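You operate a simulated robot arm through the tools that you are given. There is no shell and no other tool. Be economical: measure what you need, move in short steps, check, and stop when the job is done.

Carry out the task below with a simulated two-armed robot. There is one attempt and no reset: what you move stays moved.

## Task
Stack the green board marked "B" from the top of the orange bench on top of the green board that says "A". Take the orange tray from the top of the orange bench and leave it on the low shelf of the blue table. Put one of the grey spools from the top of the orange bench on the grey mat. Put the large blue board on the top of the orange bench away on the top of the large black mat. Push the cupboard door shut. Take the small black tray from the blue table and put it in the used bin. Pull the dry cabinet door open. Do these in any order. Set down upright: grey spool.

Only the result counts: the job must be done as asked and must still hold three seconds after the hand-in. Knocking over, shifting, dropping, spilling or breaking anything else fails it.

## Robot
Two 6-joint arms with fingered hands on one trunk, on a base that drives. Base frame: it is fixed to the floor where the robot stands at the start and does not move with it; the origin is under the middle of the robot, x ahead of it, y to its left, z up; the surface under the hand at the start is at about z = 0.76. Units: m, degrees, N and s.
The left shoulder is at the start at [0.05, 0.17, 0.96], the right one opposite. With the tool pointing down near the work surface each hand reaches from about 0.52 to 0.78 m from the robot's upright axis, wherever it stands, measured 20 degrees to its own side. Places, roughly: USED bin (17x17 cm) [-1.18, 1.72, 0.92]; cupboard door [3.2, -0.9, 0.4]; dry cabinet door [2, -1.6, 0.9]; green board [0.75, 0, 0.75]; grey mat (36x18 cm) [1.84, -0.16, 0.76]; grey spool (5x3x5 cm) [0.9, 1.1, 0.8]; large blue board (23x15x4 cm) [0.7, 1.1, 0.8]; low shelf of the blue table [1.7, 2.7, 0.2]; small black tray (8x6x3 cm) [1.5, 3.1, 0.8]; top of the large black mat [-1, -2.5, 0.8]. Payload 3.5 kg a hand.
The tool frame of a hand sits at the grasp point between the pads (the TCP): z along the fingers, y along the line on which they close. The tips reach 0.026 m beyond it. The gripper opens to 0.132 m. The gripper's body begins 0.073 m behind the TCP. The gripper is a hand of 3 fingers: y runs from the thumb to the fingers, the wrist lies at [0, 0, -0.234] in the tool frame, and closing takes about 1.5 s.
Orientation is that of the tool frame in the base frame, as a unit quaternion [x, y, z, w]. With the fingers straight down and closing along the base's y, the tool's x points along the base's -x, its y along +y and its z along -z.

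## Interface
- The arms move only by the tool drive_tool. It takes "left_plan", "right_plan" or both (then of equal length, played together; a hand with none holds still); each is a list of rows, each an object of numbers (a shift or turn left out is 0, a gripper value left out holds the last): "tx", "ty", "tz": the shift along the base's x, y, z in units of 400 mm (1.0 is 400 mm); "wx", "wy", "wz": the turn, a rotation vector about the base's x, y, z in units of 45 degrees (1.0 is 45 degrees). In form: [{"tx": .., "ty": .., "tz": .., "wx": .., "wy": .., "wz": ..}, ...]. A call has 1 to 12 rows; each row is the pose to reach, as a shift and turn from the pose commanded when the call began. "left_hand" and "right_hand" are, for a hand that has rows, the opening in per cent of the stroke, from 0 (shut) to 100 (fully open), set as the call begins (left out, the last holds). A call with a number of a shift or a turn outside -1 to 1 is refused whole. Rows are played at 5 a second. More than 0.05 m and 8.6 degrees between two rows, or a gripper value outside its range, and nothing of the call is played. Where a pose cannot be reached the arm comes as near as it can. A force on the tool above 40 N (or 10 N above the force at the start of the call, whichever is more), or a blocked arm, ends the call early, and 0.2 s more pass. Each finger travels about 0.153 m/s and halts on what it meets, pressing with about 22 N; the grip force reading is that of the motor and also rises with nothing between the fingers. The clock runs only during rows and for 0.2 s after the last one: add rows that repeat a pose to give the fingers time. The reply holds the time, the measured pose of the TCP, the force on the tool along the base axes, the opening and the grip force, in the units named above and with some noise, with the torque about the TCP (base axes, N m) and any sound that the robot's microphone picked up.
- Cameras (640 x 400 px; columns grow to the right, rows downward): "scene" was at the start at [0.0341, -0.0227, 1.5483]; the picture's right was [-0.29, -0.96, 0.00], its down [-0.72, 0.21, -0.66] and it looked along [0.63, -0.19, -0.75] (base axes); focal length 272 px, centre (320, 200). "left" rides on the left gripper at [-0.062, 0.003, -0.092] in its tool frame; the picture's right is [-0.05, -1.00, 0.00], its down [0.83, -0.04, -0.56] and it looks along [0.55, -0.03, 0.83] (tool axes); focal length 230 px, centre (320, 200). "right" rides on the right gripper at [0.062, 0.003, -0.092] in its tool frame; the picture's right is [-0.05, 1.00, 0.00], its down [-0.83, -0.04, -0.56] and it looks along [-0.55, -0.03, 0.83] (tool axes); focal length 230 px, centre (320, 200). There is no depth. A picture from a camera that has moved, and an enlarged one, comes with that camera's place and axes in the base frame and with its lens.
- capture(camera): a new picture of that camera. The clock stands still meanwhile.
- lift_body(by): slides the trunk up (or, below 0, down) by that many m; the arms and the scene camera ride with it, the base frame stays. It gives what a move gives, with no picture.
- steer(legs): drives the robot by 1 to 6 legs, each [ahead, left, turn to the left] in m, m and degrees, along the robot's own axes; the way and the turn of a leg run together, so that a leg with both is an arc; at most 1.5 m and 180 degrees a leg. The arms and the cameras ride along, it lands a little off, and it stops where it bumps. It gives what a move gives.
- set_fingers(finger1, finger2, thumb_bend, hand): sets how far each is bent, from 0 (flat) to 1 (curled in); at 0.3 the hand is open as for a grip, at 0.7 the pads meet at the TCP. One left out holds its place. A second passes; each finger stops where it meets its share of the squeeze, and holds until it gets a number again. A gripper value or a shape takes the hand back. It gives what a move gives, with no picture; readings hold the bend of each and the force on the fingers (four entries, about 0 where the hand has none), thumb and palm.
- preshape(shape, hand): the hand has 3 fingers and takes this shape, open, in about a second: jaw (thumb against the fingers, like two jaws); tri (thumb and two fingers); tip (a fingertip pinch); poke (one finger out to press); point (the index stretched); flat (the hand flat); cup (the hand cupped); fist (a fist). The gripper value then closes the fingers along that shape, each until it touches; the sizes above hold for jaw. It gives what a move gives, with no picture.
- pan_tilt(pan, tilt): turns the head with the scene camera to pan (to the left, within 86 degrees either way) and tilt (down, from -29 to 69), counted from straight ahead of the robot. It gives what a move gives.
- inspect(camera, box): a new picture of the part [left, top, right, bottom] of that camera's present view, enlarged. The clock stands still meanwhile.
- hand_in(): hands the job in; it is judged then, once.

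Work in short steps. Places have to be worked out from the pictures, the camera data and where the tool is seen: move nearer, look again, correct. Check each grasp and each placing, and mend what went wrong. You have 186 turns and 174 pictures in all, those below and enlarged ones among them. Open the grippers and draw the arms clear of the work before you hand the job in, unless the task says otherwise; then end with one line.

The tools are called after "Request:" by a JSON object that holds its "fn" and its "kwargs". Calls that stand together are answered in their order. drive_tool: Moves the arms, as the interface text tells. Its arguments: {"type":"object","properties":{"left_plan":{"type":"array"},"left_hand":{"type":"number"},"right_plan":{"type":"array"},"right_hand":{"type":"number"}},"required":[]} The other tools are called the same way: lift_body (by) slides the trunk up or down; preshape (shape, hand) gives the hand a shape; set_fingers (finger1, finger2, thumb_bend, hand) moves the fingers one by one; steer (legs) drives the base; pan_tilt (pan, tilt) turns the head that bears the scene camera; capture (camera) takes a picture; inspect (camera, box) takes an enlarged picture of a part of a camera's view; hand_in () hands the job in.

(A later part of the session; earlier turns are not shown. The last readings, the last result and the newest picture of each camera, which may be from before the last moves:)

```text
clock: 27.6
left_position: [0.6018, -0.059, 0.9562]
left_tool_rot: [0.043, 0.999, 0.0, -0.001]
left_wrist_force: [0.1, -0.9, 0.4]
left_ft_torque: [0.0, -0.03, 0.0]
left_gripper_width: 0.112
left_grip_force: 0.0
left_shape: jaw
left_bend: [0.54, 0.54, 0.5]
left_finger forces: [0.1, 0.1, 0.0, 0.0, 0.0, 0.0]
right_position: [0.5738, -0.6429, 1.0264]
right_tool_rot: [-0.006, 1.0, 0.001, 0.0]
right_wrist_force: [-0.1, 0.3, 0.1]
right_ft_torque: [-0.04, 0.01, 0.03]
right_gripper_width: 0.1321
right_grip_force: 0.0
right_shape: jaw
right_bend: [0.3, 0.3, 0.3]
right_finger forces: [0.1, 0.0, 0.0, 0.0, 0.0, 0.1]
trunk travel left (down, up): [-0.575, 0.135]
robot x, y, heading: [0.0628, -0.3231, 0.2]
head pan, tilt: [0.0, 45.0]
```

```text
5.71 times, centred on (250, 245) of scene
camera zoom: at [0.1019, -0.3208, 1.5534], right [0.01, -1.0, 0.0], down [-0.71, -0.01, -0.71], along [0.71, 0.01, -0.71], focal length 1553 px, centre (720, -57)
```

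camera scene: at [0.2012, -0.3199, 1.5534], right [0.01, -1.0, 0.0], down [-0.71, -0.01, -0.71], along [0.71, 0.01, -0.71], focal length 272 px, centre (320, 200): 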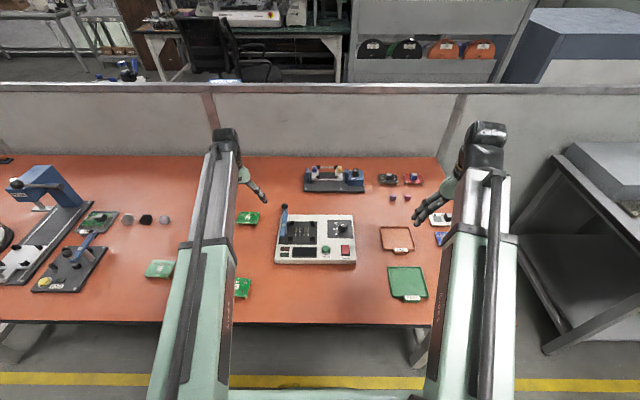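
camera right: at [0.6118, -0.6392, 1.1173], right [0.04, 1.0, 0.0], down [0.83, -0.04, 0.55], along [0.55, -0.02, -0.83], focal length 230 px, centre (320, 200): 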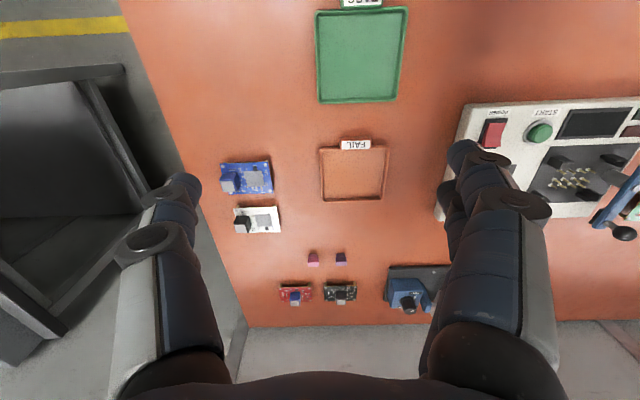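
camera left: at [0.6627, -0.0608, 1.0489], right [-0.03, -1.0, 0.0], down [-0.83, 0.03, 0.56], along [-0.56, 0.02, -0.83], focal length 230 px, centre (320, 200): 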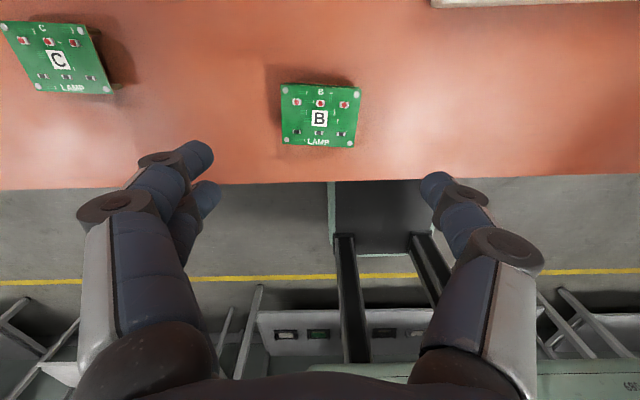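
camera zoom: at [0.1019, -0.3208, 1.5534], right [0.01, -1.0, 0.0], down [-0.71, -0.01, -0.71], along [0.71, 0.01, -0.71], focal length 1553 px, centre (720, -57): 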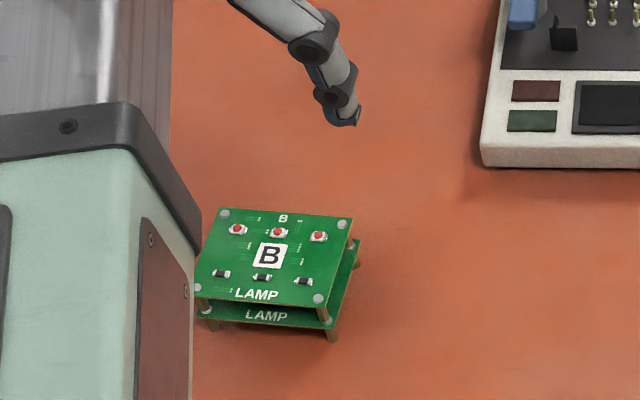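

B is neatly stacked on A. Now I raise the trunk to look over the partition and plan routes.

Request:
{"fn": "lift_body", "kwargs": {"by": 0.13}}

Request:
{"fn": "pan_tilt", "kwargs": {"pan": -30, "tilt": 18}}

Request:
{"fn": "capture", "kwargs": {"camera": "scene"}}

Request:
{"fn": "pan_tilt", "kwargs": {"pan": 40, "tilt": 18}}

Request:
{"fn": "capture", "kwargs": {"camera": "scene"}}

Request:
{"fn": "pan_tilt", "kwargs": {"pan": 86, "tilt": 25}}

Request:
{"fn": "capture", "kwargs": {"camera": "scene"}}

```text
clock: 29.2
left_position: [0.6016, -0.0596, 1.0854]
left_tool_rot: [0.043, 0.999, 0.0, -0.001]
left_wrist_force: [-0.6, 0.5, -0.5]
left_ft_torque: [-0.01, -0.02, 0.02]
left_gripper_width: 0.1122
left_grip_force: 0.0
left_shape: jaw
left_bend: [0.54, 0.54, 0.5]
left_finger forces: [0.1, 0.0, 0.1, 0.0, 0.0, 0.1]
right_position: [0.5734, -0.6435, 1.156]
right_tool_rot: [-0.005, 1.0, 0.0, 0.0]
right_wrist_force: [-0.2, -0.5, 0.3]
right_ft_torque: [0.01, 0.01, 0.03]
right_gripper_width: 0.1317
right_grip_force: 0.0
right_shape: jaw
right_bend: [0.3, 0.3, 0.3]
right_finger forces: [0.1, 0.0, 0.0, 0.0, 0.0, 0.0]
trunk travel left (down, up): [-0.705, 0.005]
robot x, y, heading: [0.0582, -0.3214, 0.5]
head pan, tilt: [0.0, 45.0]
```

```text
clock: 30.1
left_position: [0.6038, -0.0589, 1.0861]
left_tool_rot: [0.043, 0.999, 0.0, -0.001]
left_wrist_force: [1.2, 0.5, 0.3]
left_ft_torque: [0.0, -0.02, -0.03]
left_gripper_width: 0.1121
left_grip_force: 0.0
left_shape: jaw
left_bend: [0.54, 0.54, 0.5]
left_finger forces: [0.0, 0.0, 0.0, 0.1, 0.0, 0.0]
right_position: [0.5734, -0.6432, 1.1551]
right_tool_rot: [-0.005, 1.0, 0.0, 0.0]
right_wrist_force: [-0.4, 0.3, 0.4]
right_ft_torque: [0.02, 0.0, 0.01]
right_gripper_width: 0.1319
right_grip_force: 0.1
right_shape: jaw
right_bend: [0.3, 0.3, 0.3]
right_finger forces: [0.0, 0.0, 0.0, 0.0, 0.0, 0.0]
trunk travel left (down, up): [-0.705, 0.005]
robot x, y, heading: [0.0614, -0.3221, 0.3]
head pan, tilt: [-30.0, 18.0]
```

```text
141 pictures are left
camera scene: at [0.102, -0.3673, 1.7253], right [-0.49, -0.87, 0.0], down [-0.27, 0.15, -0.95], along [0.83, -0.47, -0.31], focal length 272 px, centre (320, 200)
```

scene: 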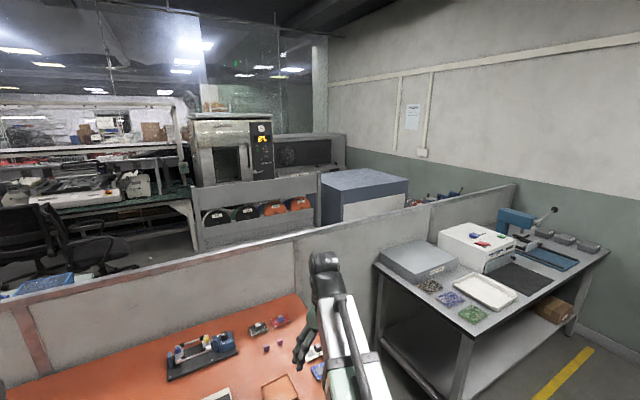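

```text
clock: 31.5
left_position: [0.6024, -0.0595, 1.0874]
left_tool_rot: [0.043, 0.999, 0.001, -0.001]
left_wrist_force: [0.4, 0.4, 0.3]
left_ft_torque: [0.02, -0.02, -0.01]
left_gripper_width: 0.1119
left_grip_force: 0.2
left_shape: jaw
left_bend: [0.54, 0.54, 0.5]
left_finger forces: [0.1, 0.0, 0.0, 0.0, 0.1, 0.0]
right_position: [0.5732, -0.6434, 1.1552]
right_tool_rot: [-0.004, 1.0, 0.0, -0.001]
right_wrist_force: [-0.5, 0.9, 1.0]
right_ft_torque: [0.03, 0.02, 0.0]
right_gripper_width: 0.1319
right_grip_force: 0.1
right_shape: jaw
right_bend: [0.3, 0.3, 0.3]
right_finger forces: [0.0, 0.1, 0.0, 0.0, 0.1, 0.0]
trunk travel left (down, up): [-0.705, 0.005]
robot x, y, heading: [0.0618, -0.3216, 0.4]
head pan, tilt: [40.0, 18.0]
```

```text
140 pictures are left
camera scene: at [0.0916, -0.2609, 1.7254], right [0.65, -0.76, 0.0], down [-0.23, -0.2, -0.95], along [0.72, 0.62, -0.31], focal length 272 px, centre (320, 200)
```

scene: 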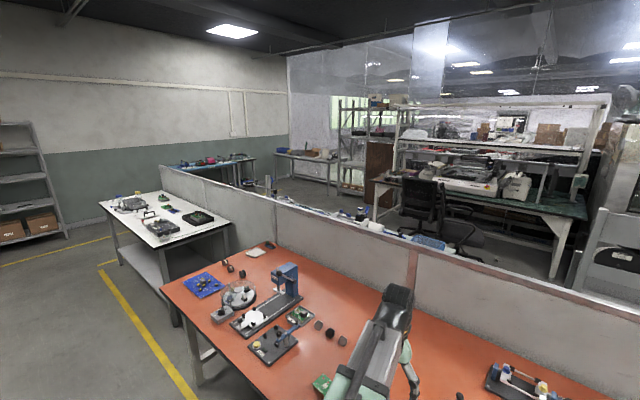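

```text
clock: 32.7
left_position: [0.6025, -0.0589, 1.0863]
left_tool_rot: [0.042, 0.999, 0.0, -0.001]
left_wrist_force: [-0.4, -0.3, -0.5]
left_ft_torque: [0.0, 0.0, 0.03]
left_gripper_width: 0.1122
left_grip_force: 0.1
left_shape: jaw
left_bend: [0.54, 0.54, 0.5]
left_finger forces: [0.0, 0.1, 0.0, 0.0, 0.0, 0.1]
right_position: [0.5751, -0.6433, 1.1562]
right_tool_rot: [-0.005, 1.0, 0.0, 0.0]
right_wrist_force: [-1.0, 0.3, -0.1]
right_ft_torque: [-0.04, -0.02, 0.02]
right_gripper_width: 0.1317
right_grip_force: 0.0
right_shape: jaw
right_bend: [0.3, 0.3, 0.3]
right_finger forces: [0.1, 0.1, 0.0, 0.0, 0.1, 0.1]
trunk travel left (down, up): [-0.705, 0.005]
robot x, y, heading: [0.0607, -0.3259, 0.6]
head pan, tilt: [85.9, 25.0]
```

```text
139 pictures are left
camera scene: at [0.0264, -0.2296, 1.714], right [1.0, -0.06, 0.0], down [-0.03, -0.42, -0.91], along [0.06, 0.9, -0.42], focal length 272 px, centre (320, 200)
```

scene: 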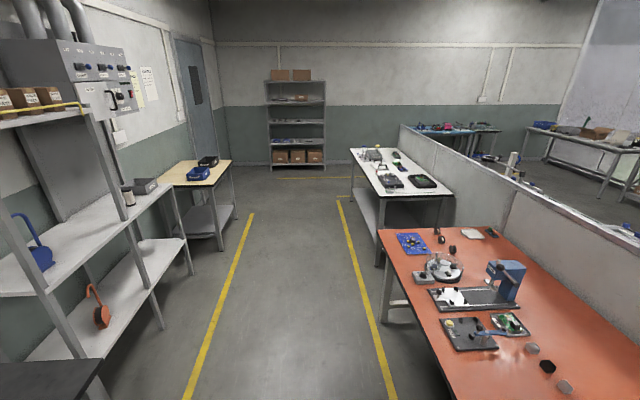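

I look closely at the orange tray and spools from here before choosing grasps.

Request:
{"fn": "lift_body", "kwargs": {"by": -0.13}}

Request:
{"fn": "inspect", "kwargs": {"camera": "right", "box": [280, 60, 480, 240]}}

Request:
{"fn": "pan_tilt", "kwargs": {"pan": -20, "tilt": 45}}

Request:
{"fn": "capture", "kwargs": {"camera": "scene"}}

```text
clock: 34.2
left_position: [0.6018, -0.0597, 0.9554]
left_tool_rot: [0.043, 0.999, 0.0, -0.001]
left_wrist_force: [0.3, -0.3, 0.8]
left_ft_torque: [-0.02, 0.02, -0.04]
left_gripper_width: 0.1119
left_grip_force: 0.1
left_shape: jaw
left_bend: [0.54, 0.54, 0.5]
left_finger forces: [0.1, 0.0, 0.0, 0.0, 0.0, 0.0]
right_position: [0.5734, -0.6432, 1.0264]
right_tool_rot: [-0.006, 1.0, 0.0, 0.0]
right_wrist_force: [0.4, 0.0, -0.7]
right_ft_torque: [0.02, 0.02, -0.02]
right_gripper_width: 0.1319
right_grip_force: 0.0
right_shape: jaw
right_bend: [0.3, 0.3, 0.3]
right_finger forces: [0.1, 0.0, 0.0, 0.0, 0.0, 0.1]
trunk travel left (down, up): [-0.575, 0.135]
robot x, y, heading: [0.06, -0.3197, 0.4]
head pan, tilt: [85.9, 25.0]
```

```text
2.22 times, centred on (380, 150) of right
camera zoom: at [0.5117, -0.6395, 1.1179], right [0.04, 1.0, 0.0], down [0.83, -0.04, 0.56], along [0.55, -0.02, -0.83], focal length 511 px, centre (187, 311)
```

zoom: 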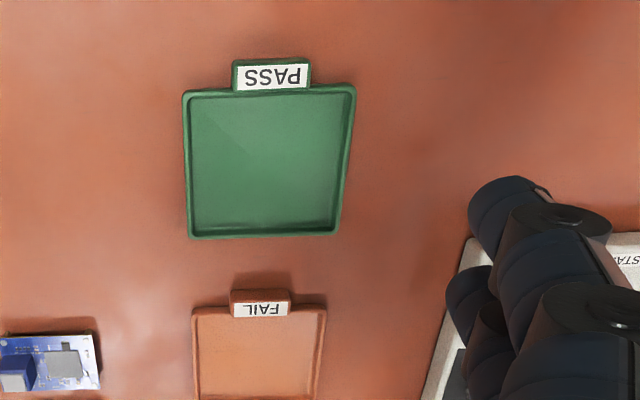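

```text
clock: 36.1
left_position: [0.6033, -0.06, 0.9553]
left_tool_rot: [0.043, 0.999, 0.001, -0.001]
left_wrist_force: [0.8, 0.2, 0.3]
left_ft_torque: [0.0, 0.0, 0.02]
left_gripper_width: 0.1122
left_grip_force: 0.0
left_shape: jaw
left_bend: [0.54, 0.54, 0.5]
left_finger forces: [0.0, 0.1, 0.0, 0.1, 0.0, 0.0]
right_position: [0.5742, -0.6422, 1.026]
right_tool_rot: [-0.006, 1.0, 0.0, -0.001]
right_wrist_force: [0.0, -0.4, -0.7]
right_ft_torque: [0.02, 0.0, 0.0]
right_gripper_width: 0.132
right_grip_force: 0.1
right_shape: jaw
right_bend: [0.3, 0.3, 0.3]
right_finger forces: [0.0, 0.1, 0.0, 0.0, 0.1, 0.1]
trunk travel left (down, up): [-0.575, 0.135]
robot x, y, heading: [0.0615, -0.3174, 0.7]
head pan, tilt: [-20.0, 45.0]
```

```text
137 pictures are left
camera scene: at [0.0974, -0.3486, 1.5535], right [-0.33, -0.94, 0.0], down [-0.67, 0.23, -0.71], along [0.67, -0.24, -0.71], focal length 272 px, centre (320, 200)
```

scene: 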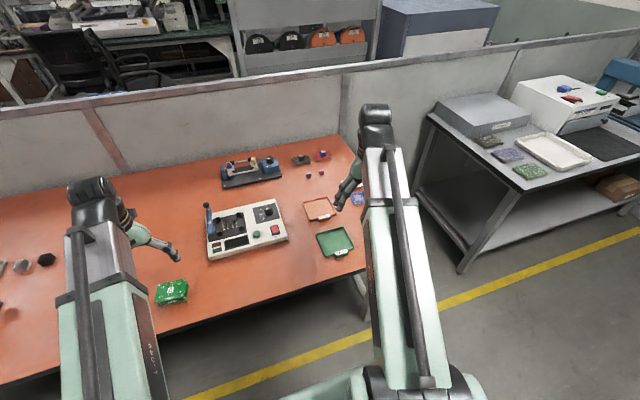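

The tray is ≈0.109 m wide (y), 0.10 deep, centred ≈(0.791,-0.591). I drive ahead 0.1 m and hover the right hand over it.

Request:
{"fn": "steer", "kwargs": {"legs": [[0.1, 0, 0]]}}

Request:
{"fn": "drive_tool", "kwargs": {"right_plan": [{"tx": 0.1, "ty": 0.043}, {"tx": 0.2, "ty": 0.086}, {"tx": 0.292, "ty": 0.128}, {"tx": 0.292, "ty": 0.128, "tz": -0.1}, {"tx": 0.292, "ty": 0.128, "tz": -0.2}, {"tx": 0.292, "ty": 0.128, "tz": -0.3}, {"tx": 0.292, "ty": 0.128, "tz": -0.4}, {"tx": 0.292, "ty": 0.128, "tz": -0.4}]}}

Request:
{"fn": "capture", "kwargs": {"camera": "right"}}

Request:
{"fn": "inspect", "kwargs": {"camera": "scene", "box": [230, 160, 390, 270]}}

```text
clock: 37.2
left_position: [0.7029, -0.0576, 0.9548]
left_tool_rot: [0.042, 0.999, 0.0, -0.002]
left_wrist_force: [-0.1, 0.3, -0.8]
left_ft_torque: [-0.03, 0.01, -0.01]
left_gripper_width: 0.1121
left_grip_force: 0.0
left_shape: jaw
left_bend: [0.54, 0.54, 0.5]
left_finger forces: [0.0, 0.0, 0.0, 0.0, 0.1, 0.0]
right_position: [0.6762, -0.6398, 1.025]
right_tool_rot: [-0.006, 1.0, 0.0, -0.001]
right_wrist_force: [0.8, 0.3, 0.2]
right_ft_torque: [0.04, 0.02, 0.01]
right_gripper_width: 0.1321
right_grip_force: 0.1
right_shape: jaw
right_bend: [0.3, 0.3, 0.3]
right_finger forces: [0.0, 0.0, 0.1, 0.0, 0.0, 0.1]
trunk travel left (down, up): [-0.575, 0.135]
robot x, y, heading: [0.1614, -0.3204, 0.8]
head pan, tilt: [-20.0, 45.0]
```

```text
clock: 39.0
left_position: [0.7021, -0.056, 0.9552]
left_tool_rot: [0.042, 0.999, 0.0, 0.0]
left_wrist_force: [-0.2, -0.7, 1.2]
left_ft_torque: [0.01, 0.04, -0.05]
left_gripper_width: 0.1121
left_grip_force: 0.0
left_shape: jaw
left_bend: [0.54, 0.54, 0.5]
left_finger forces: [0.0, 0.0, 0.0, 0.0, 0.1, 0.1]
right_position: [0.7924, -0.5883, 0.8664]
right_tool_rot: [-0.005, 1.0, 0.0, 0.0]
right_wrist_force: [0.1, -0.1, 0.3]
right_ft_torque: [0.02, 0.02, -0.03]
right_gripper_width: 0.1317
right_grip_force: 0.0
right_shape: jaw
right_bend: [0.3, 0.3, 0.3]
right_finger forces: [0.0, 0.0, 0.0, 0.0, 0.0, 0.0]
trunk travel left (down, up): [-0.575, 0.135]
robot x, y, heading: [0.1621, -0.3236, 0.9]
head pan, tilt: [-20.0, 45.0]
```

```text
136 pictures are left
camera right: at [0.7291, -0.5859, 0.9574], right [0.04, 1.0, 0.0], down [0.83, -0.03, 0.56], along [0.55, -0.02, -0.83], focal length 230 px, centre (320, 200)
```

right: 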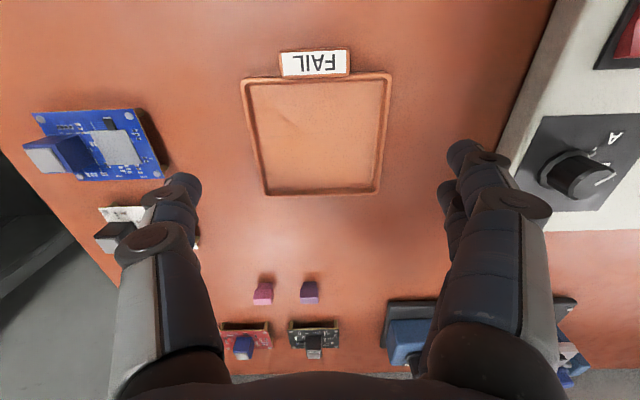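

```text
3.64 times, centred on (310, 215) of scene
camera zoom: at [0.1976, -0.3475, 1.5535], right [-0.33, -0.94, 0.0], down [-0.67, 0.23, -0.71], along [0.67, -0.23, -0.71], focal length 988 px, centre (356, 146)
```

zoom: 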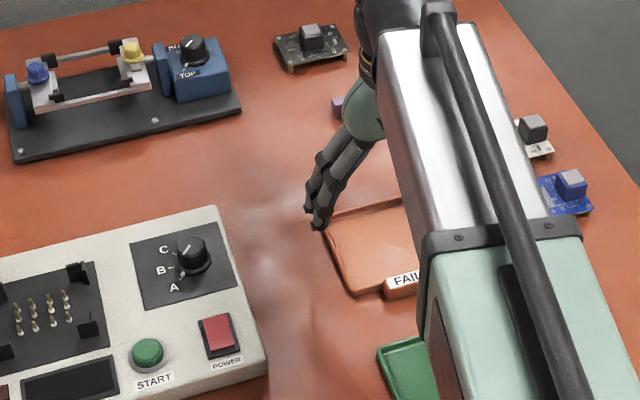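

The tray centre is ≈(0.797,-0.589); neighbours are clear. I descend to the wall height.

Request:
{"fn": "drive_tool", "kwargs": {"right_plan": [{"tx": 0.01, "tz": -0.08}, {"tx": 0.01, "tz": -0.15}, {"tx": 0.01, "tz": -0.185}, {"tx": 0.01, "tz": -0.193}, {"tx": 0.01, "tz": -0.193}]}}

Request:
{"fn": "capture", "kwargs": {"camera": "right"}}

```text
clock: 40.2
left_position: [0.7021, -0.0578, 0.9547]
left_tool_rot: [0.042, 0.999, 0.0, -0.001]
left_wrist_force: [0.0, -0.9, 0.3]
left_ft_torque: [-0.04, 0.01, 0.03]
left_gripper_width: 0.1119
left_grip_force: 0.1
left_shape: jaw
left_bend: [0.54, 0.54, 0.5]
left_finger forces: [0.0, 0.0, 0.1, 0.0, 0.1, 0.0]
right_position: [0.7933, -0.5917, 0.7887]
right_tool_rot: [-0.005, 1.0, 0.001, 0.0]
right_wrist_force: [0.5, 0.1, -0.9]
right_ft_torque: [-0.02, 0.02, 0.0]
right_gripper_width: 0.132
right_grip_force: 0.0
right_shape: jaw
right_bend: [0.3, 0.3, 0.3]
right_finger forces: [0.0, 0.1, 0.0, 0.1, 0.1, 0.0]
trunk travel left (down, up): [-0.575, 0.135]
robot x, y, heading: [0.1628, -0.3201, 0.7]
head pan, tilt: [-20.0, 45.0]
```

```text
134 pictures are left
camera right: at [0.7323, -0.5871, 0.8793], right [0.04, 1.0, 0.0], down [0.83, -0.03, 0.56], along [0.55, -0.02, -0.83], focal length 230 px, centre (320, 200)
```

right: 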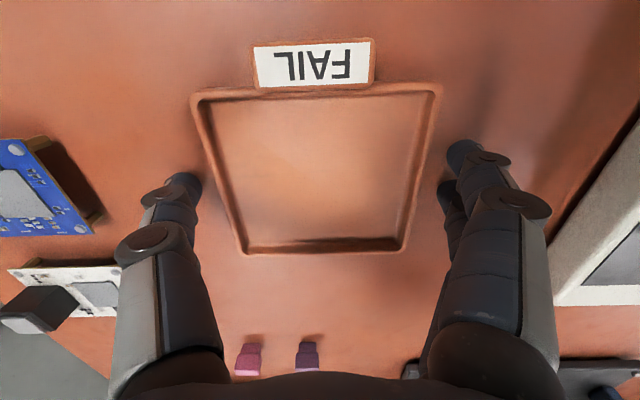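

Fingers straddle the tray walls. I lower 2 mm more and close gently to 78 %.

Request:
{"fn": "drive_tool", "kwargs": {"right_plan": [{"tz": -0.005}, {"tz": -0.005}]}}

Request:
{"fn": "drive_tool", "kwargs": {"right_plan": [{}, {}, {}, {}, {}], "right_hand": 78}}

Request:
{"fn": "capture", "kwargs": {"camera": "right"}}

```text
clock: 40.8
left_position: [0.7012, -0.0581, 0.9551]
left_tool_rot: [0.042, 0.999, 0.0, -0.001]
left_wrist_force: [-0.5, 0.0, 0.1]
left_ft_torque: [0.02, 0.02, -0.03]
left_gripper_width: 0.112
left_grip_force: 0.0
left_shape: jaw
left_bend: [0.54, 0.54, 0.5]
left_finger forces: [0.1, 0.1, 0.1, 0.0, 0.0, 0.0]
right_position: [0.7943, -0.5903, 0.7853]
right_tool_rot: [-0.006, 1.0, 0.001, 0.0]
right_wrist_force: [-0.7, 0.3, -0.4]
right_ft_torque: [-0.01, 0.04, -0.02]
right_gripper_width: 0.1319
right_grip_force: 0.1
right_shape: jaw
right_bend: [0.3, 0.3, 0.3]
right_finger forces: [0.0, 0.0, 0.1, 0.0, 0.0, 0.1]
trunk travel left (down, up): [-0.575, 0.135]
robot x, y, heading: [0.1635, -0.3208, 0.8]
head pan, tilt: [-20.0, 45.0]
```

```text
clock: 42.0
left_position: [0.7019, -0.0571, 0.9565]
left_tool_rot: [0.042, 0.999, 0.0, -0.001]
left_wrist_force: [-0.4, -0.1, -0.7]
left_ft_torque: [-0.01, -0.02, -0.02]
left_gripper_width: 0.112
left_grip_force: 0.0
left_shape: jaw
left_bend: [0.54, 0.54, 0.5]
left_finger forces: [0.0, 0.1, 0.0, 0.0, 0.1, 0.1]
right_position: [0.7948, -0.5908, 0.7851]
right_tool_rot: [-0.005, 1.0, 0.001, 0.0]
right_wrist_force: [1.0, 0.9, 2.9]
right_ft_torque: [0.18, -0.01, -0.03]
right_gripper_width: 0.108
right_grip_force: 22.3
right_shape: jaw
right_bend: [0.58, 0.58, 0.53]
right_finger forces: [10.7, 10.9, 0.0, 0.0, 19.2, 0.1]
trunk travel left (down, up): [-0.575, 0.135]
robot x, y, heading: [0.161, -0.3176, 0.7]
head pan, tilt: [-20.0, 45.0]
```

```text
133 pictures are left
camera right: at [0.7327, -0.5869, 0.8779], right [0.04, 1.0, 0.0], down [0.83, -0.03, 0.56], along [0.56, -0.02, -0.83], focal length 230 px, centre (320, 200)
```

right: 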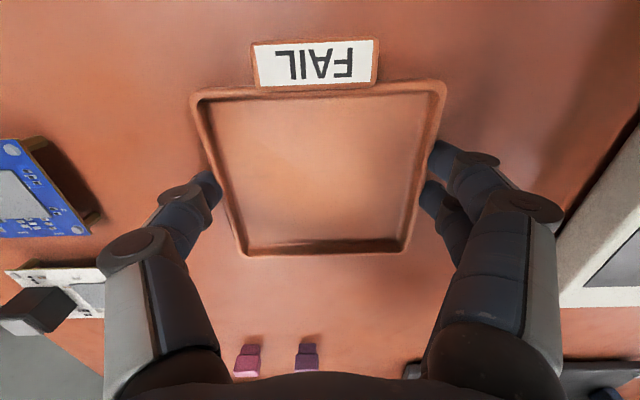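

Gripped with ~20 N at 0.108 m. I lift and verify.

Request:
{"fn": "drive_tool", "kwargs": {"right_plan": [{"tz": 0.05}, {"tz": 0.15}, {"tz": 0.25}, {"tz": 0.35}, {"tz": 0.45}, {"tz": 0.55}, {"tz": 0.55}]}}

Request:
{"fn": "capture", "kwargs": {"camera": "right"}}

Request:
{"fn": "capture", "kwargs": {"camera": "scene"}}

```text
clock: 43.6
left_position: [0.7023, -0.0572, 0.9548]
left_tool_rot: [0.042, 0.999, 0.0, -0.002]
left_wrist_force: [0.3, -0.4, -0.9]
left_ft_torque: [-0.03, 0.01, 0.05]
left_gripper_width: 0.112
left_grip_force: 0.0
left_shape: jaw
left_bend: [0.54, 0.54, 0.5]
left_finger forces: [0.0, 0.1, 0.1, 0.0, 0.0, 0.1]
right_position: [0.7954, -0.5896, 1.0067]
right_tool_rot: [-0.006, 1.0, 0.001, 0.001]
right_wrist_force: [0.2, -0.1, -0.1]
right_ft_torque: [-0.01, -0.01, 0.01]
right_gripper_width: 0.1079
right_grip_force: 22.2
right_shape: jaw
right_bend: [0.58, 0.59, 0.53]
right_finger forces: [10.1, 9.8, 0.0, 0.0, 20.0, 0.1]
trunk travel left (down, up): [-0.575, 0.135]
robot x, y, heading: [0.1609, -0.3201, 0.6]
head pan, tilt: [-20.0, 45.0]
```

```text
132 pictures are left
camera right: at [0.7337, -0.5868, 1.0975], right [0.04, 1.0, 0.0], down [0.83, -0.03, 0.56], along [0.55, -0.02, -0.83], focal length 230 px, centre (320, 200)
```

right: 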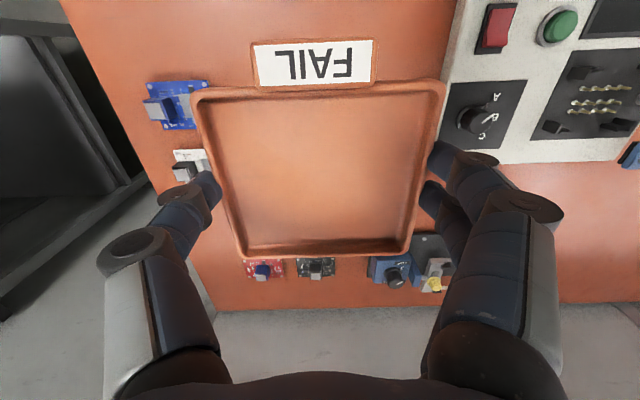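

```text
131 pictures are left
camera scene: at [0.1978, -0.3476, 1.5534], right [-0.33, -0.94, 0.0], down [-0.67, 0.23, -0.71], along [0.67, -0.23, -0.71], focal length 272 px, centre (320, 200)
```

scene: 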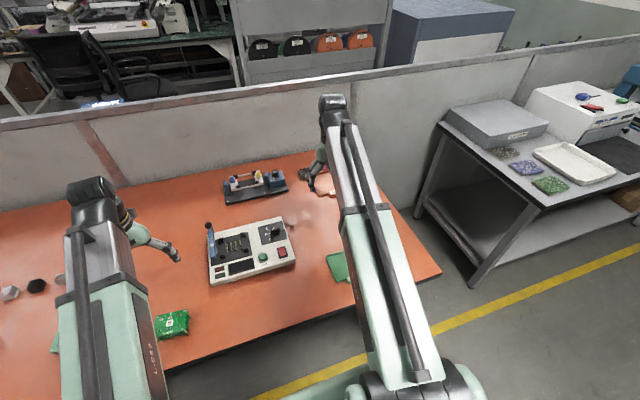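

Tray securely held. I raise the trunk so the tray clears the press, back out and drive left toward the spools.

Request:
{"fn": "lift_body", "kwargs": {"by": 0.12}}

Request:
{"fn": "steer", "kwargs": {"legs": [[-0.5, 0, 0], [0, 1.22, -0.6], [0.42, 0, 0]]}}

Request:
{"fn": "pan_tilt", "kwargs": {"pan": 15, "tilt": 45}}

Request:
{"fn": "capture", "kwargs": {"camera": "scene"}}

```text
clock: 45.1
left_position: [0.7015, -0.0581, 1.0754]
left_tool_rot: [0.042, 0.999, 0.001, -0.001]
left_wrist_force: [1.1, 0.3, -0.3]
left_ft_torque: [0.04, 0.03, 0.0]
left_gripper_width: 0.1119
left_grip_force: 0.1
left_shape: jaw
left_bend: [0.54, 0.54, 0.5]
left_finger forces: [0.0, 0.0, 0.0, 0.1, 0.1, 0.0]
right_position: [0.7962, -0.5887, 1.1251]
right_tool_rot: [-0.006, 1.0, 0.0, 0.0]
right_wrist_force: [0.2, -0.1, -1.4]
right_ft_torque: [-0.01, -0.04, 0.01]
right_gripper_width: 0.1079
right_grip_force: 21.6
right_shape: jaw
right_bend: [0.58, 0.59, 0.53]
right_finger forces: [10.1, 9.8, 0.0, 0.0, 19.9, 0.0]
trunk travel left (down, up): [-0.695, 0.015]
robot x, y, heading: [0.1648, -0.3178, 0.8]
head pan, tilt: [-20.0, 45.0]
```

```text
clock: 56.0
left_position: [0.6358, 1.1079, 1.0755]
left_tool_rot: [0.058, 0.998, 0.0, -0.002]
left_wrist_force: [0.8, -0.9, 0.5]
left_ft_torque: [0.01, 0.03, -0.03]
left_gripper_width: 0.1119
left_grip_force: 0.0
left_shape: jaw
left_bend: [0.54, 0.54, 0.5]
left_finger forces: [0.1, 0.1, 0.0, 0.0, 0.0, 0.0]
right_position: [0.711, 0.5742, 1.1241]
right_tool_rot: [0.011, 1.0, 0.0, 0.0]
right_wrist_force: [0.3, 0.1, -2.2]
right_ft_torque: [0.0, 0.01, -0.03]
right_gripper_width: 0.1076
right_grip_force: 22.1
right_shape: jaw
right_bend: [0.58, 0.59, 0.53]
right_finger forces: [10.1, 9.8, 0.1, 0.1, 19.9, 0.1]
trunk travel left (down, up): [-0.695, 0.015]
robot x, y, heading: [0.0873, 0.8622, -1.3]
head pan, tilt: [-20.0, 45.0]
```

```text
clock: 57.0
left_position: [0.6353, 1.1092, 1.0752]
left_tool_rot: [0.057, 0.998, 0.001, -0.001]
left_wrist_force: [0.3, 0.4, -0.1]
left_ft_torque: [-0.01, -0.01, -0.04]
left_gripper_width: 0.1119
left_grip_force: 0.0
left_shape: jaw
left_bend: [0.54, 0.54, 0.5]
left_finger forces: [0.0, 0.0, 0.0, 0.1, 0.1, 0.1]
right_position: [0.7099, 0.5725, 1.1246]
right_tool_rot: [0.011, 1.0, 0.0, 0.001]
right_wrist_force: [0.1, -0.6, -0.5]
right_ft_torque: [-0.01, 0.01, -0.02]
right_gripper_width: 0.1079
right_grip_force: 21.9
right_shape: jaw
right_bend: [0.58, 0.59, 0.53]
right_finger forces: [10.2, 9.9, 0.1, 0.1, 19.9, 0.1]
trunk travel left (down, up): [-0.695, 0.015]
robot x, y, heading: [0.0871, 0.8673, -0.9]
head pan, tilt: [15.0, 45.0]
```

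```text
130 pictures are left
camera scene: at [0.1245, 0.8834, 1.6734], right [0.24, -0.97, 0.0], down [-0.69, -0.17, -0.71], along [0.69, 0.17, -0.71], focal length 272 px, centre (320, 200)
```

scene: 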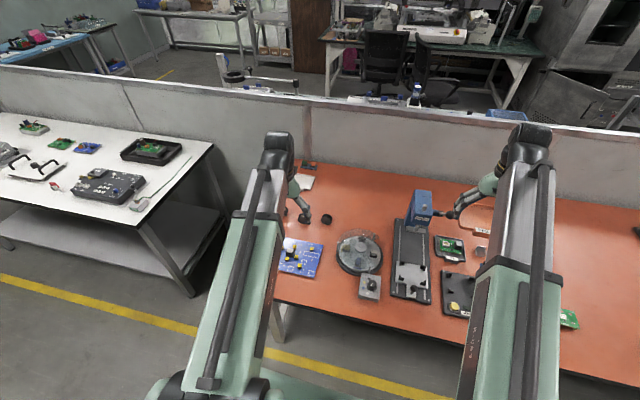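

I zoom into the spools, and into the distant blue and white tables.

Request:
{"fn": "inspect", "kwargs": {"camera": "scene", "box": [270, 160, 350, 240]}}

Request:
{"fn": "inspect", "kwargs": {"camera": "scene", "box": [0, 90, 220, 220]}}

Request:
{"fn": "pan_tilt", "kwargs": {"pan": 50, "tilt": 20}}

Request:
{"fn": "capture", "kwargs": {"camera": "scene"}}

Request:
{"fn": "inspect", "kwargs": {"camera": "scene", "box": [260, 80, 480, 220]}}

Request:
{"fn": "capture", "kwargs": {"camera": "left"}}

```text
5.00 times, centred on (310, 200) of scene
camera zoom: at [0.1245, 0.8834, 1.6734], right [0.24, -0.97, 0.0], down [-0.69, -0.17, -0.71], along [0.69, 0.17, -0.71], focal length 1359 px, centre (370, 200)
```

zoom: 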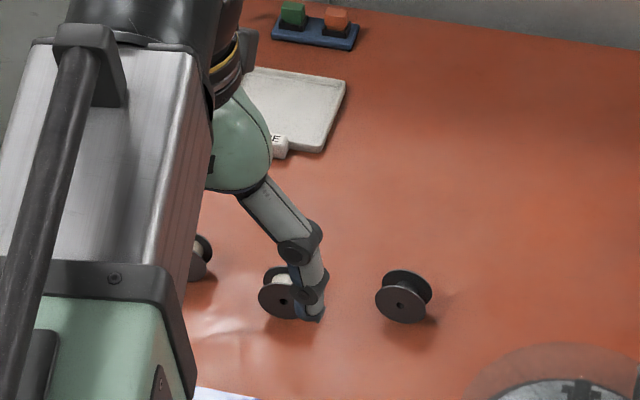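

```text
2.91 times, centred on (110, 155) of scene
camera zoom: at [0.1245, 0.8834, 1.6734], right [0.24, -0.97, 0.0], down [-0.69, -0.17, -0.71], along [0.69, 0.17, -0.71], focal length 791 px, centre (931, 331)
```

zoom: 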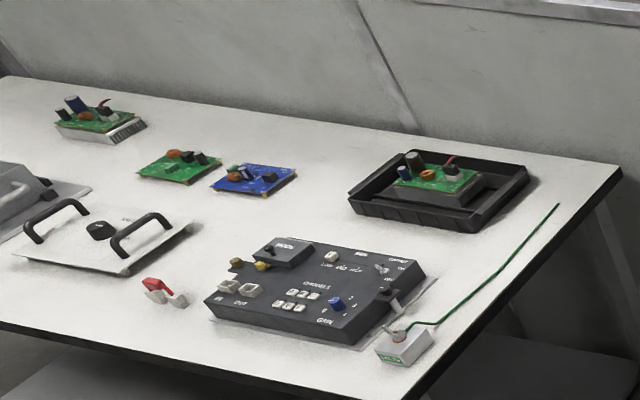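

```text
clock: 58.0
left_position: [0.6353, 1.1078, 1.0771]
left_tool_rot: [0.058, 0.998, 0.001, -0.001]
left_wrist_force: [-0.3, 0.4, 0.4]
left_ft_torque: [0.01, 0.0, -0.01]
left_gripper_width: 0.1121
left_grip_force: 0.1
left_shape: jaw
left_bend: [0.54, 0.54, 0.5]
left_finger forces: [0.0, 0.1, 0.0, 0.0, 0.0, 0.1]
right_position: [0.7119, 0.572, 1.1246]
right_tool_rot: [0.01, 1.0, 0.0, 0.0]
right_wrist_force: [-0.6, -0.3, -1.2]
right_ft_torque: [0.01, 0.01, 0.0]
right_gripper_width: 0.108
right_grip_force: 21.9
right_shape: jaw
right_bend: [0.58, 0.59, 0.53]
right_finger forces: [10.2, 9.8, 0.0, 0.1, 19.8, 0.1]
trunk travel left (down, up): [-0.695, 0.015]
robot x, y, heading: [0.0844, 0.863, -1.1]
head pan, tilt: [50.0, 20.0]
```

```text
127 pictures are left
camera scene: at [0.107, 0.9341, 1.7121], right [0.75, -0.66, 0.0], down [-0.23, -0.26, -0.94], along [0.62, 0.71, -0.34], focal length 272 px, centre (320, 200)
```

scene: 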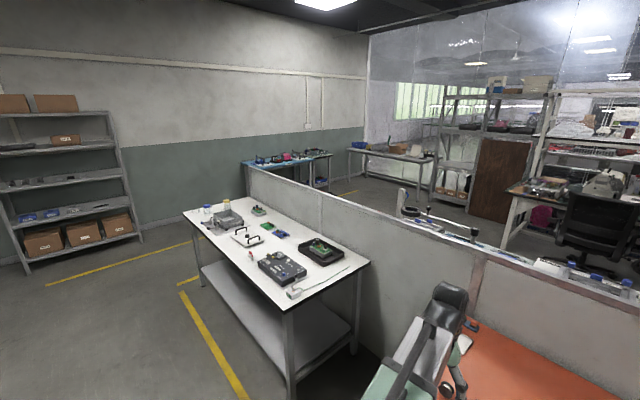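

```text
2.86 times, centred on (370, 150) of scene
camera zoom: at [0.107, 0.9341, 1.7121], right [0.75, -0.66, 0.0], down [-0.23, -0.26, -0.94], along [0.62, 0.71, -0.34], focal length 777 px, centre (177, 343)
```

zoom: 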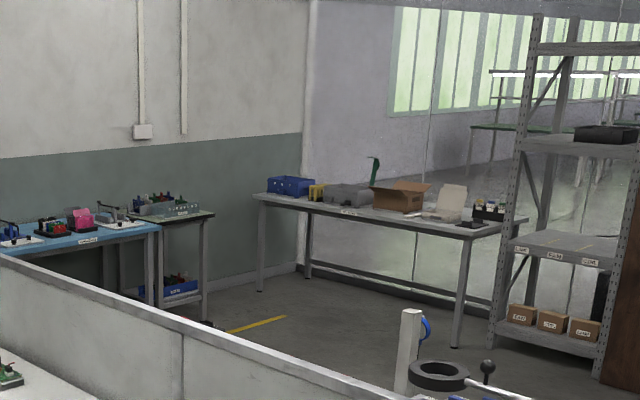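

```text
125 pictures are left
camera left: at [0.6955, 1.1049, 1.1683], right [-0.06, -1.0, 0.0], down [-0.83, 0.05, 0.56], along [-0.56, 0.04, -0.83], focal length 230 px, centre (320, 200)
```

left: 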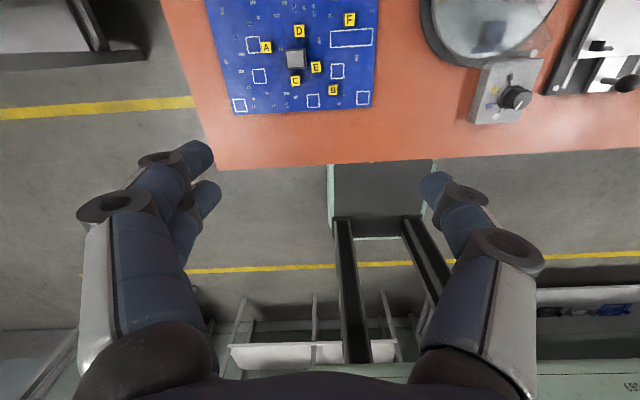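

I look closer at the spools to see how they stand.

Request:
{"fn": "pan_tilt", "kwargs": {"pan": 10, "tilt": 45}}

Request:
{"fn": "inspect", "kwargs": {"camera": "scene", "box": [270, 195, 320, 230]}}

```text
clock: 59.1
left_position: [0.6339, 1.1084, 1.0757]
left_tool_rot: [0.058, 0.998, 0.0, 0.0]
left_wrist_force: [0.7, -0.5, -0.5]
left_ft_torque: [0.02, -0.04, 0.0]
left_gripper_width: 0.1119
left_grip_force: 0.1
left_shape: jaw
left_bend: [0.54, 0.54, 0.5]
left_finger forces: [0.0, 0.0, 0.0, 0.0, 0.0, 0.0]
right_position: [0.7105, 0.5721, 1.1247]
right_tool_rot: [0.01, 1.0, 0.001, 0.0]
right_wrist_force: [-0.5, -0.1, -0.8]
right_ft_torque: [0.01, -0.02, 0.01]
right_gripper_width: 0.1077
right_grip_force: 21.8
right_shape: jaw
right_bend: [0.58, 0.59, 0.53]
right_finger forces: [10.1, 9.8, 0.0, 0.1, 19.9, 0.1]
trunk travel left (down, up): [-0.695, 0.015]
robot x, y, heading: [0.0888, 0.8661, -1.0]
head pan, tilt: [10.0, 45.0]
```

```text
11.43 times, centred on (295, 212) of scene
camera zoom: at [0.126, 0.8766, 1.6735], right [0.15, -0.99, 0.0], down [-0.7, -0.11, -0.71], along [0.7, 0.11, -0.71], focal length 3107 px, centre (606, 57)
```

zoom: 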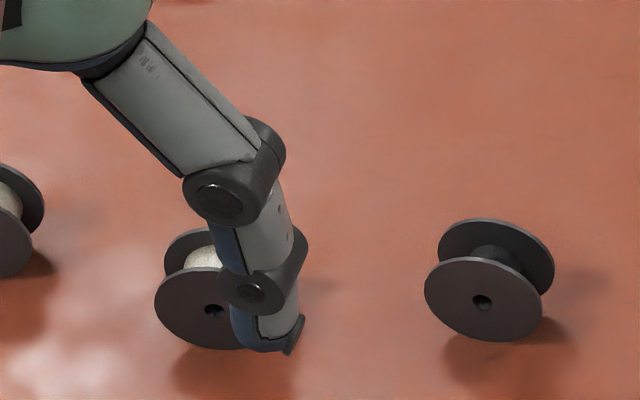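

The spools stand on their rims with axes about along x; I'll take the middle, light-cored one at ≈(0.861,1.138) keeping its attitude. I drive 0.13 m ahead and start turning the left hand by -90° at height.

Request:
{"fn": "steer", "kwargs": {"legs": [[0.13, 0, 0]]}}

Request:
{"fn": "drive_tool", "kwargs": {"left_plan": [{"wz": -0.18}, {"wz": -0.36}, {"wz": -0.54}, {"wz": -0.72}, {"wz": -0.9}, {"wz": -1.0}]}}

Request:
{"fn": "drive_tool", "kwargs": {"left_plan": [{"wz": -0.18}, {"wz": -0.36}, {"wz": -0.54}, {"wz": -0.72}, {"wz": -0.8}, {"wz": -0.8}]}}

Request:
{"fn": "capture", "kwargs": {"camera": "left"}}

```text
clock: 60.3
left_position: [0.7631, 1.1065, 1.0748]
left_tool_rot: [0.057, 0.998, -0.001, -0.002]
left_wrist_force: [0.4, 0.2, 0.1]
left_ft_torque: [0.0, 0.03, 0.0]
left_gripper_width: 0.112
left_grip_force: 0.1
left_shape: jaw
left_bend: [0.54, 0.54, 0.5]
left_finger forces: [0.0, 0.0, 0.1, 0.1, 0.0, 0.0]
right_position: [0.8408, 0.5707, 1.1231]
right_tool_rot: [0.01, 1.0, 0.0, -0.001]
right_wrist_force: [0.2, -0.1, -1.4]
right_ft_torque: [-0.01, 0.01, -0.03]
right_gripper_width: 0.1079
right_grip_force: 21.9
right_shape: jaw
right_bend: [0.58, 0.59, 0.53]
right_finger forces: [10.1, 9.8, 0.0, 0.1, 20.0, 0.0]
trunk travel left (down, up): [-0.695, 0.015]
robot x, y, heading: [0.2093, 0.859, -1.2]
head pan, tilt: [10.0, 45.0]
```

```text
clock: 61.7
left_position: [0.7614, 1.1065, 1.0751]
left_tool_rot: [0.435, 0.9, 0.001, -0.001]
left_wrist_force: [0.4, -0.6, 1.2]
left_ft_torque: [-0.01, 0.02, -0.01]
left_gripper_width: 0.112
left_grip_force: 0.1
left_shape: jaw
left_bend: [0.54, 0.54, 0.5]
left_finger forces: [0.0, 0.0, 0.0, 0.1, 0.0, 0.0]
right_position: [0.8383, 0.5705, 1.1245]
right_tool_rot: [0.011, 1.0, 0.0, -0.001]
right_wrist_force: [0.9, 0.7, -0.8]
right_ft_torque: [0.04, -0.02, 0.02]
right_gripper_width: 0.1078
right_grip_force: 22.0
right_shape: jaw
right_bend: [0.58, 0.59, 0.53]
right_finger forces: [10.1, 9.8, 0.1, 0.0, 19.9, 0.0]
trunk travel left (down, up): [-0.695, 0.015]
robot x, y, heading: [0.2086, 0.8636, -1.1]
head pan, tilt: [10.0, 45.0]
```

```text
clock: 63.1
left_position: [0.7623, 1.1054, 1.0758]
left_tool_rot: [0.692, 0.722, 0.001, 0.0]
left_wrist_force: [-0.5, -0.9, 0.0]
left_ft_torque: [0.02, -0.02, 0.0]
left_gripper_width: 0.1117
left_grip_force: 0.0
left_shape: jaw
left_bend: [0.54, 0.54, 0.5]
left_finger forces: [0.0, 0.0, 0.0, 0.0, 0.1, 0.0]
right_position: [0.8376, 0.57, 1.1253]
right_tool_rot: [0.01, 1.0, 0.0, 0.0]
right_wrist_force: [0.0, -0.1, -1.0]
right_ft_torque: [-0.01, -0.01, 0.0]
right_gripper_width: 0.1079
right_grip_force: 22.4
right_shape: jaw
right_bend: [0.58, 0.59, 0.53]
right_finger forces: [10.1, 9.8, 0.0, 0.0, 20.0, 0.0]
trunk travel left (down, up): [-0.695, 0.015]
robot x, y, heading: [0.2147, 0.8638, -1.3]
head pan, tilt: [10.0, 45.0]
```

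```text
123 pictures are left
camera left: at [0.7666, 1.0445, 1.1684], right [-1.0, -0.09, 0.0], down [-0.08, 0.83, 0.56], along [-0.05, 0.55, -0.83], focal length 230 px, centre (320, 200)
```

left: 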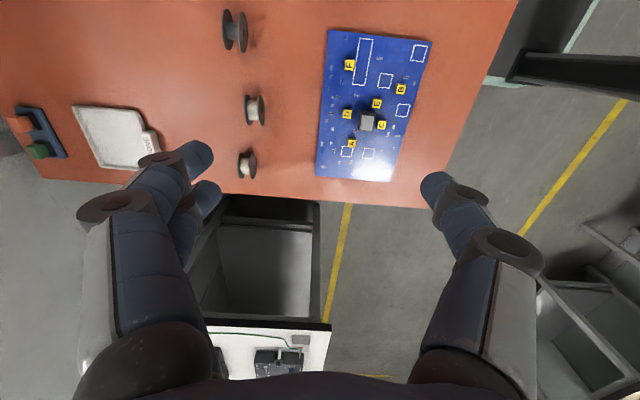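

Middle spool is at ≈(0.865,1.137). I hover above it for a closer look.

Request:
{"fn": "drive_tool", "kwargs": {"left_plan": [{"tx": 0.1, "ty": 0.03, "tz": -0.02}, {"tx": 0.18, "ty": 0.055, "tz": -0.08}, {"tx": 0.257, "ty": 0.0775, "tz": -0.15}, {"tx": 0.257, "ty": 0.0775, "tz": -0.26}, {"tx": 0.257, "ty": 0.0775, "tz": -0.37}, {"tx": 0.257, "ty": 0.0775, "tz": -0.45}, {"tx": 0.257, "ty": 0.0775, "tz": -0.45}], "left_hand": 70}}

Request:
{"fn": "capture", "kwargs": {"camera": "left"}}

Request:
{"fn": "inspect", "kwargs": {"camera": "left", "box": [220, 80, 420, 205]}}

```text
clock: 64.7
left_position: [0.863, 1.1371, 0.8962]
left_tool_rot: [0.692, 0.722, 0.0, -0.001]
left_wrist_force: [0.1, 0.5, 0.1]
left_ft_torque: [-0.01, 0.0, 0.02]
left_gripper_width: 0.0925
left_grip_force: 0.0
left_shape: jaw
left_bend: [0.67, 0.67, 0.64]
left_finger forces: [0.0, 0.0, 0.0, 0.0, 0.0, 0.0]
right_position: [0.8383, 0.5703, 1.1251]
right_tool_rot: [0.01, 1.0, 0.001, 0.0]
right_wrist_force: [-0.5, 0.8, -1.9]
right_ft_torque: [0.01, -0.02, 0.02]
right_gripper_width: 0.108
right_grip_force: 22.0
right_shape: jaw
right_bend: [0.58, 0.59, 0.53]
right_finger forces: [10.1, 9.7, 0.0, 0.1, 19.8, 0.0]
trunk travel left (down, up): [-0.695, 0.015]
robot x, y, heading: [0.2153, 0.8622, -1.1]
head pan, tilt: [10.0, 45.0]
```

```text
122 pictures are left
camera left: at [0.8679, 1.076, 0.9885], right [-1.0, -0.09, 0.0], down [-0.08, 0.83, 0.56], along [-0.05, 0.55, -0.83], focal length 230 px, centre (320, 200)
```

left: 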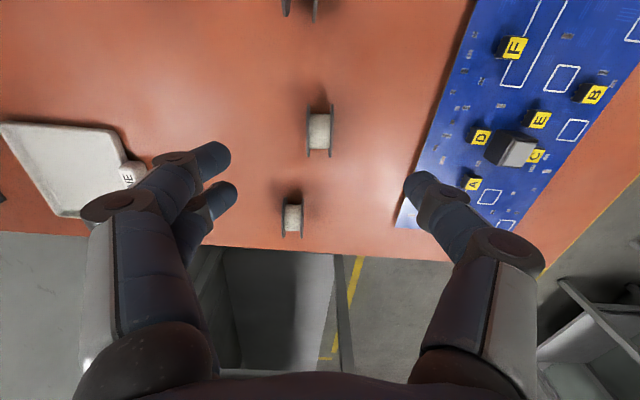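

```text
3.20 times, centred on (320, 142) of left
camera zoom: at [0.8679, 1.076, 0.9885], right [-1.0, -0.09, 0.0], down [-0.08, 0.83, 0.56], along [-0.05, 0.55, -0.83], focal length 736 px, centre (320, 384)
```

zoom: 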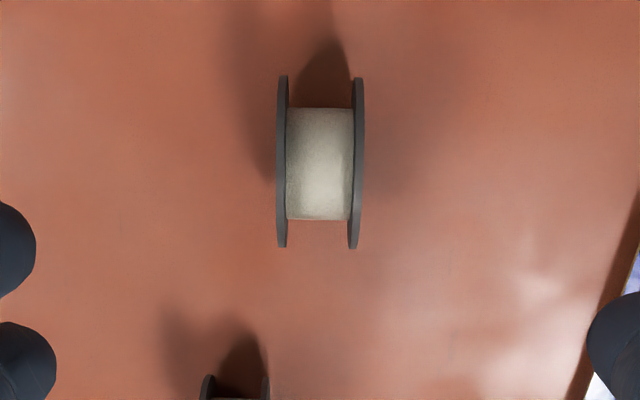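

The hand is centred on the spool, aligned with its axis. I descend and close on the flanges.

Request:
{"fn": "drive_tool", "kwargs": {"left_plan": [{"tz": -0.1}, {"tz": -0.18}, {"tz": -0.24}, {"tz": -0.263}, {"tz": -0.263}]}}

Request:
{"fn": "drive_tool", "kwargs": {"left_plan": [{}, {}, {}, {}, {}, {}, {}], "left_hand": 15}}

Request:
{"fn": "capture", "kwargs": {"camera": "left"}}

```text
clock: 65.9
left_position: [0.8662, 1.1369, 0.7911]
left_tool_rot: [0.692, 0.722, 0.001, -0.001]
left_wrist_force: [-0.3, -0.7, 0.6]
left_ft_torque: [0.0, 0.02, -0.03]
left_gripper_width: 0.0928
left_grip_force: 0.1
left_shape: jaw
left_bend: [0.67, 0.67, 0.64]
left_finger forces: [0.0, 0.0, 0.1, 0.1, 0.0, 0.0]
right_position: [0.8393, 0.5713, 1.1253]
right_tool_rot: [0.01, 1.0, 0.0, 0.0]
right_wrist_force: [-0.8, 0.1, -1.2]
right_ft_torque: [-0.01, -0.01, -0.01]
right_gripper_width: 0.1079
right_grip_force: 22.3
right_shape: jaw
right_bend: [0.58, 0.59, 0.53]
right_finger forces: [10.2, 9.7, 0.1, 0.1, 19.9, 0.0]
trunk travel left (down, up): [-0.695, 0.015]
robot x, y, heading: [0.2134, 0.8612, -1.3]
head pan, tilt: [10.0, 45.0]
```

```text
clock: 67.5
left_position: [0.8654, 1.136, 0.7901]
left_tool_rot: [0.692, 0.722, 0.001, -0.001]
left_wrist_force: [-0.4, -0.1, 0.2]
left_ft_torque: [-0.01, -0.03, -0.01]
left_gripper_width: 0.0208
left_grip_force: 0.1
left_shape: jaw
left_bend: [0.72, 0.72, 0.7]
left_finger forces: [0.1, 0.2, 0.0, 0.0, 0.4, 0.1]
right_position: [0.8386, 0.5706, 1.1245]
right_tool_rot: [0.011, 1.0, 0.0, 0.0]
right_wrist_force: [-0.9, -0.4, -0.5]
right_ft_torque: [0.03, -0.03, 0.0]
right_gripper_width: 0.1077
right_grip_force: 21.7
right_shape: jaw
right_bend: [0.58, 0.59, 0.53]
right_finger forces: [10.1, 9.8, 0.1, 0.0, 19.9, 0.0]
trunk travel left (down, up): [-0.695, 0.015]
robot x, y, heading: [0.214, 0.8613, -1.1]
head pan, tilt: [10.0, 45.0]
```

```text
120 pictures are left
camera left: at [0.8704, 1.0757, 0.8832], right [-1.0, -0.09, 0.0], down [-0.08, 0.83, 0.56], along [-0.05, 0.55, -0.83], focal length 230 px, centre (320, 200)
```

left: 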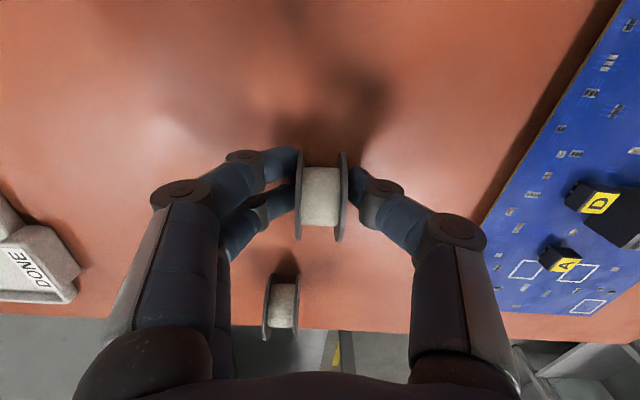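

Not yet touching; I close further.

Request:
{"fn": "drive_tool", "kwargs": {"left_plan": [{}, {}, {}, {}], "left_hand": 4}}

Request:
{"fn": "capture", "kwargs": {"camera": "left"}}

```text
clock: 68.5
left_position: [0.8654, 1.1372, 0.7906]
left_tool_rot: [0.692, 0.722, 0.001, 0.0]
left_wrist_force: [0.3, 0.0, -0.2]
left_ft_torque: [-0.03, -0.02, 0.0]
left_gripper_width: 0.0166
left_grip_force: 22.2
left_shape: jaw
left_bend: [0.72, 0.72, 0.7]
left_finger forces: [9.9, 9.8, 0.1, 0.0, 19.7, 0.0]
right_position: [0.8382, 0.5705, 1.1244]
right_tool_rot: [0.011, 1.0, 0.0, 0.0]
right_wrist_force: [-0.1, -0.7, -1.1]
right_ft_torque: [0.0, 0.01, 0.02]
right_gripper_width: 0.108
right_grip_force: 22.0
right_shape: jaw
right_bend: [0.58, 0.59, 0.53]
right_finger forces: [10.1, 9.8, 0.0, 0.1, 19.8, 0.1]
trunk travel left (down, up): [-0.695, 0.015]
robot x, y, heading: [0.2148, 0.8583, -1.5]
head pan, tilt: [10.0, 45.0]
```

```text
119 pictures are left
camera left: at [0.8704, 1.0757, 0.8832], right [-1.0, -0.09, 0.0], down [-0.08, 0.83, 0.56], along [-0.05, 0.55, -0.83], focal length 230 px, centre (320, 200)
```

left: 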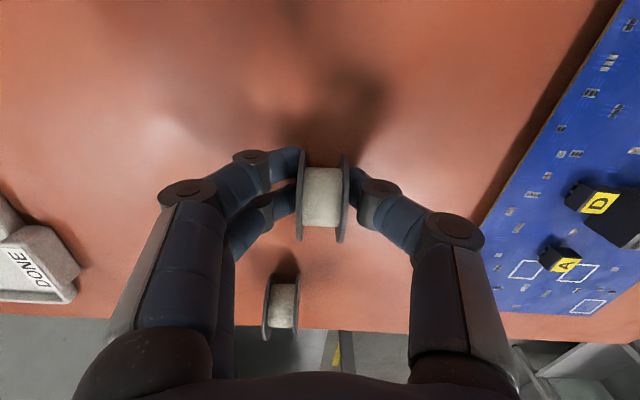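

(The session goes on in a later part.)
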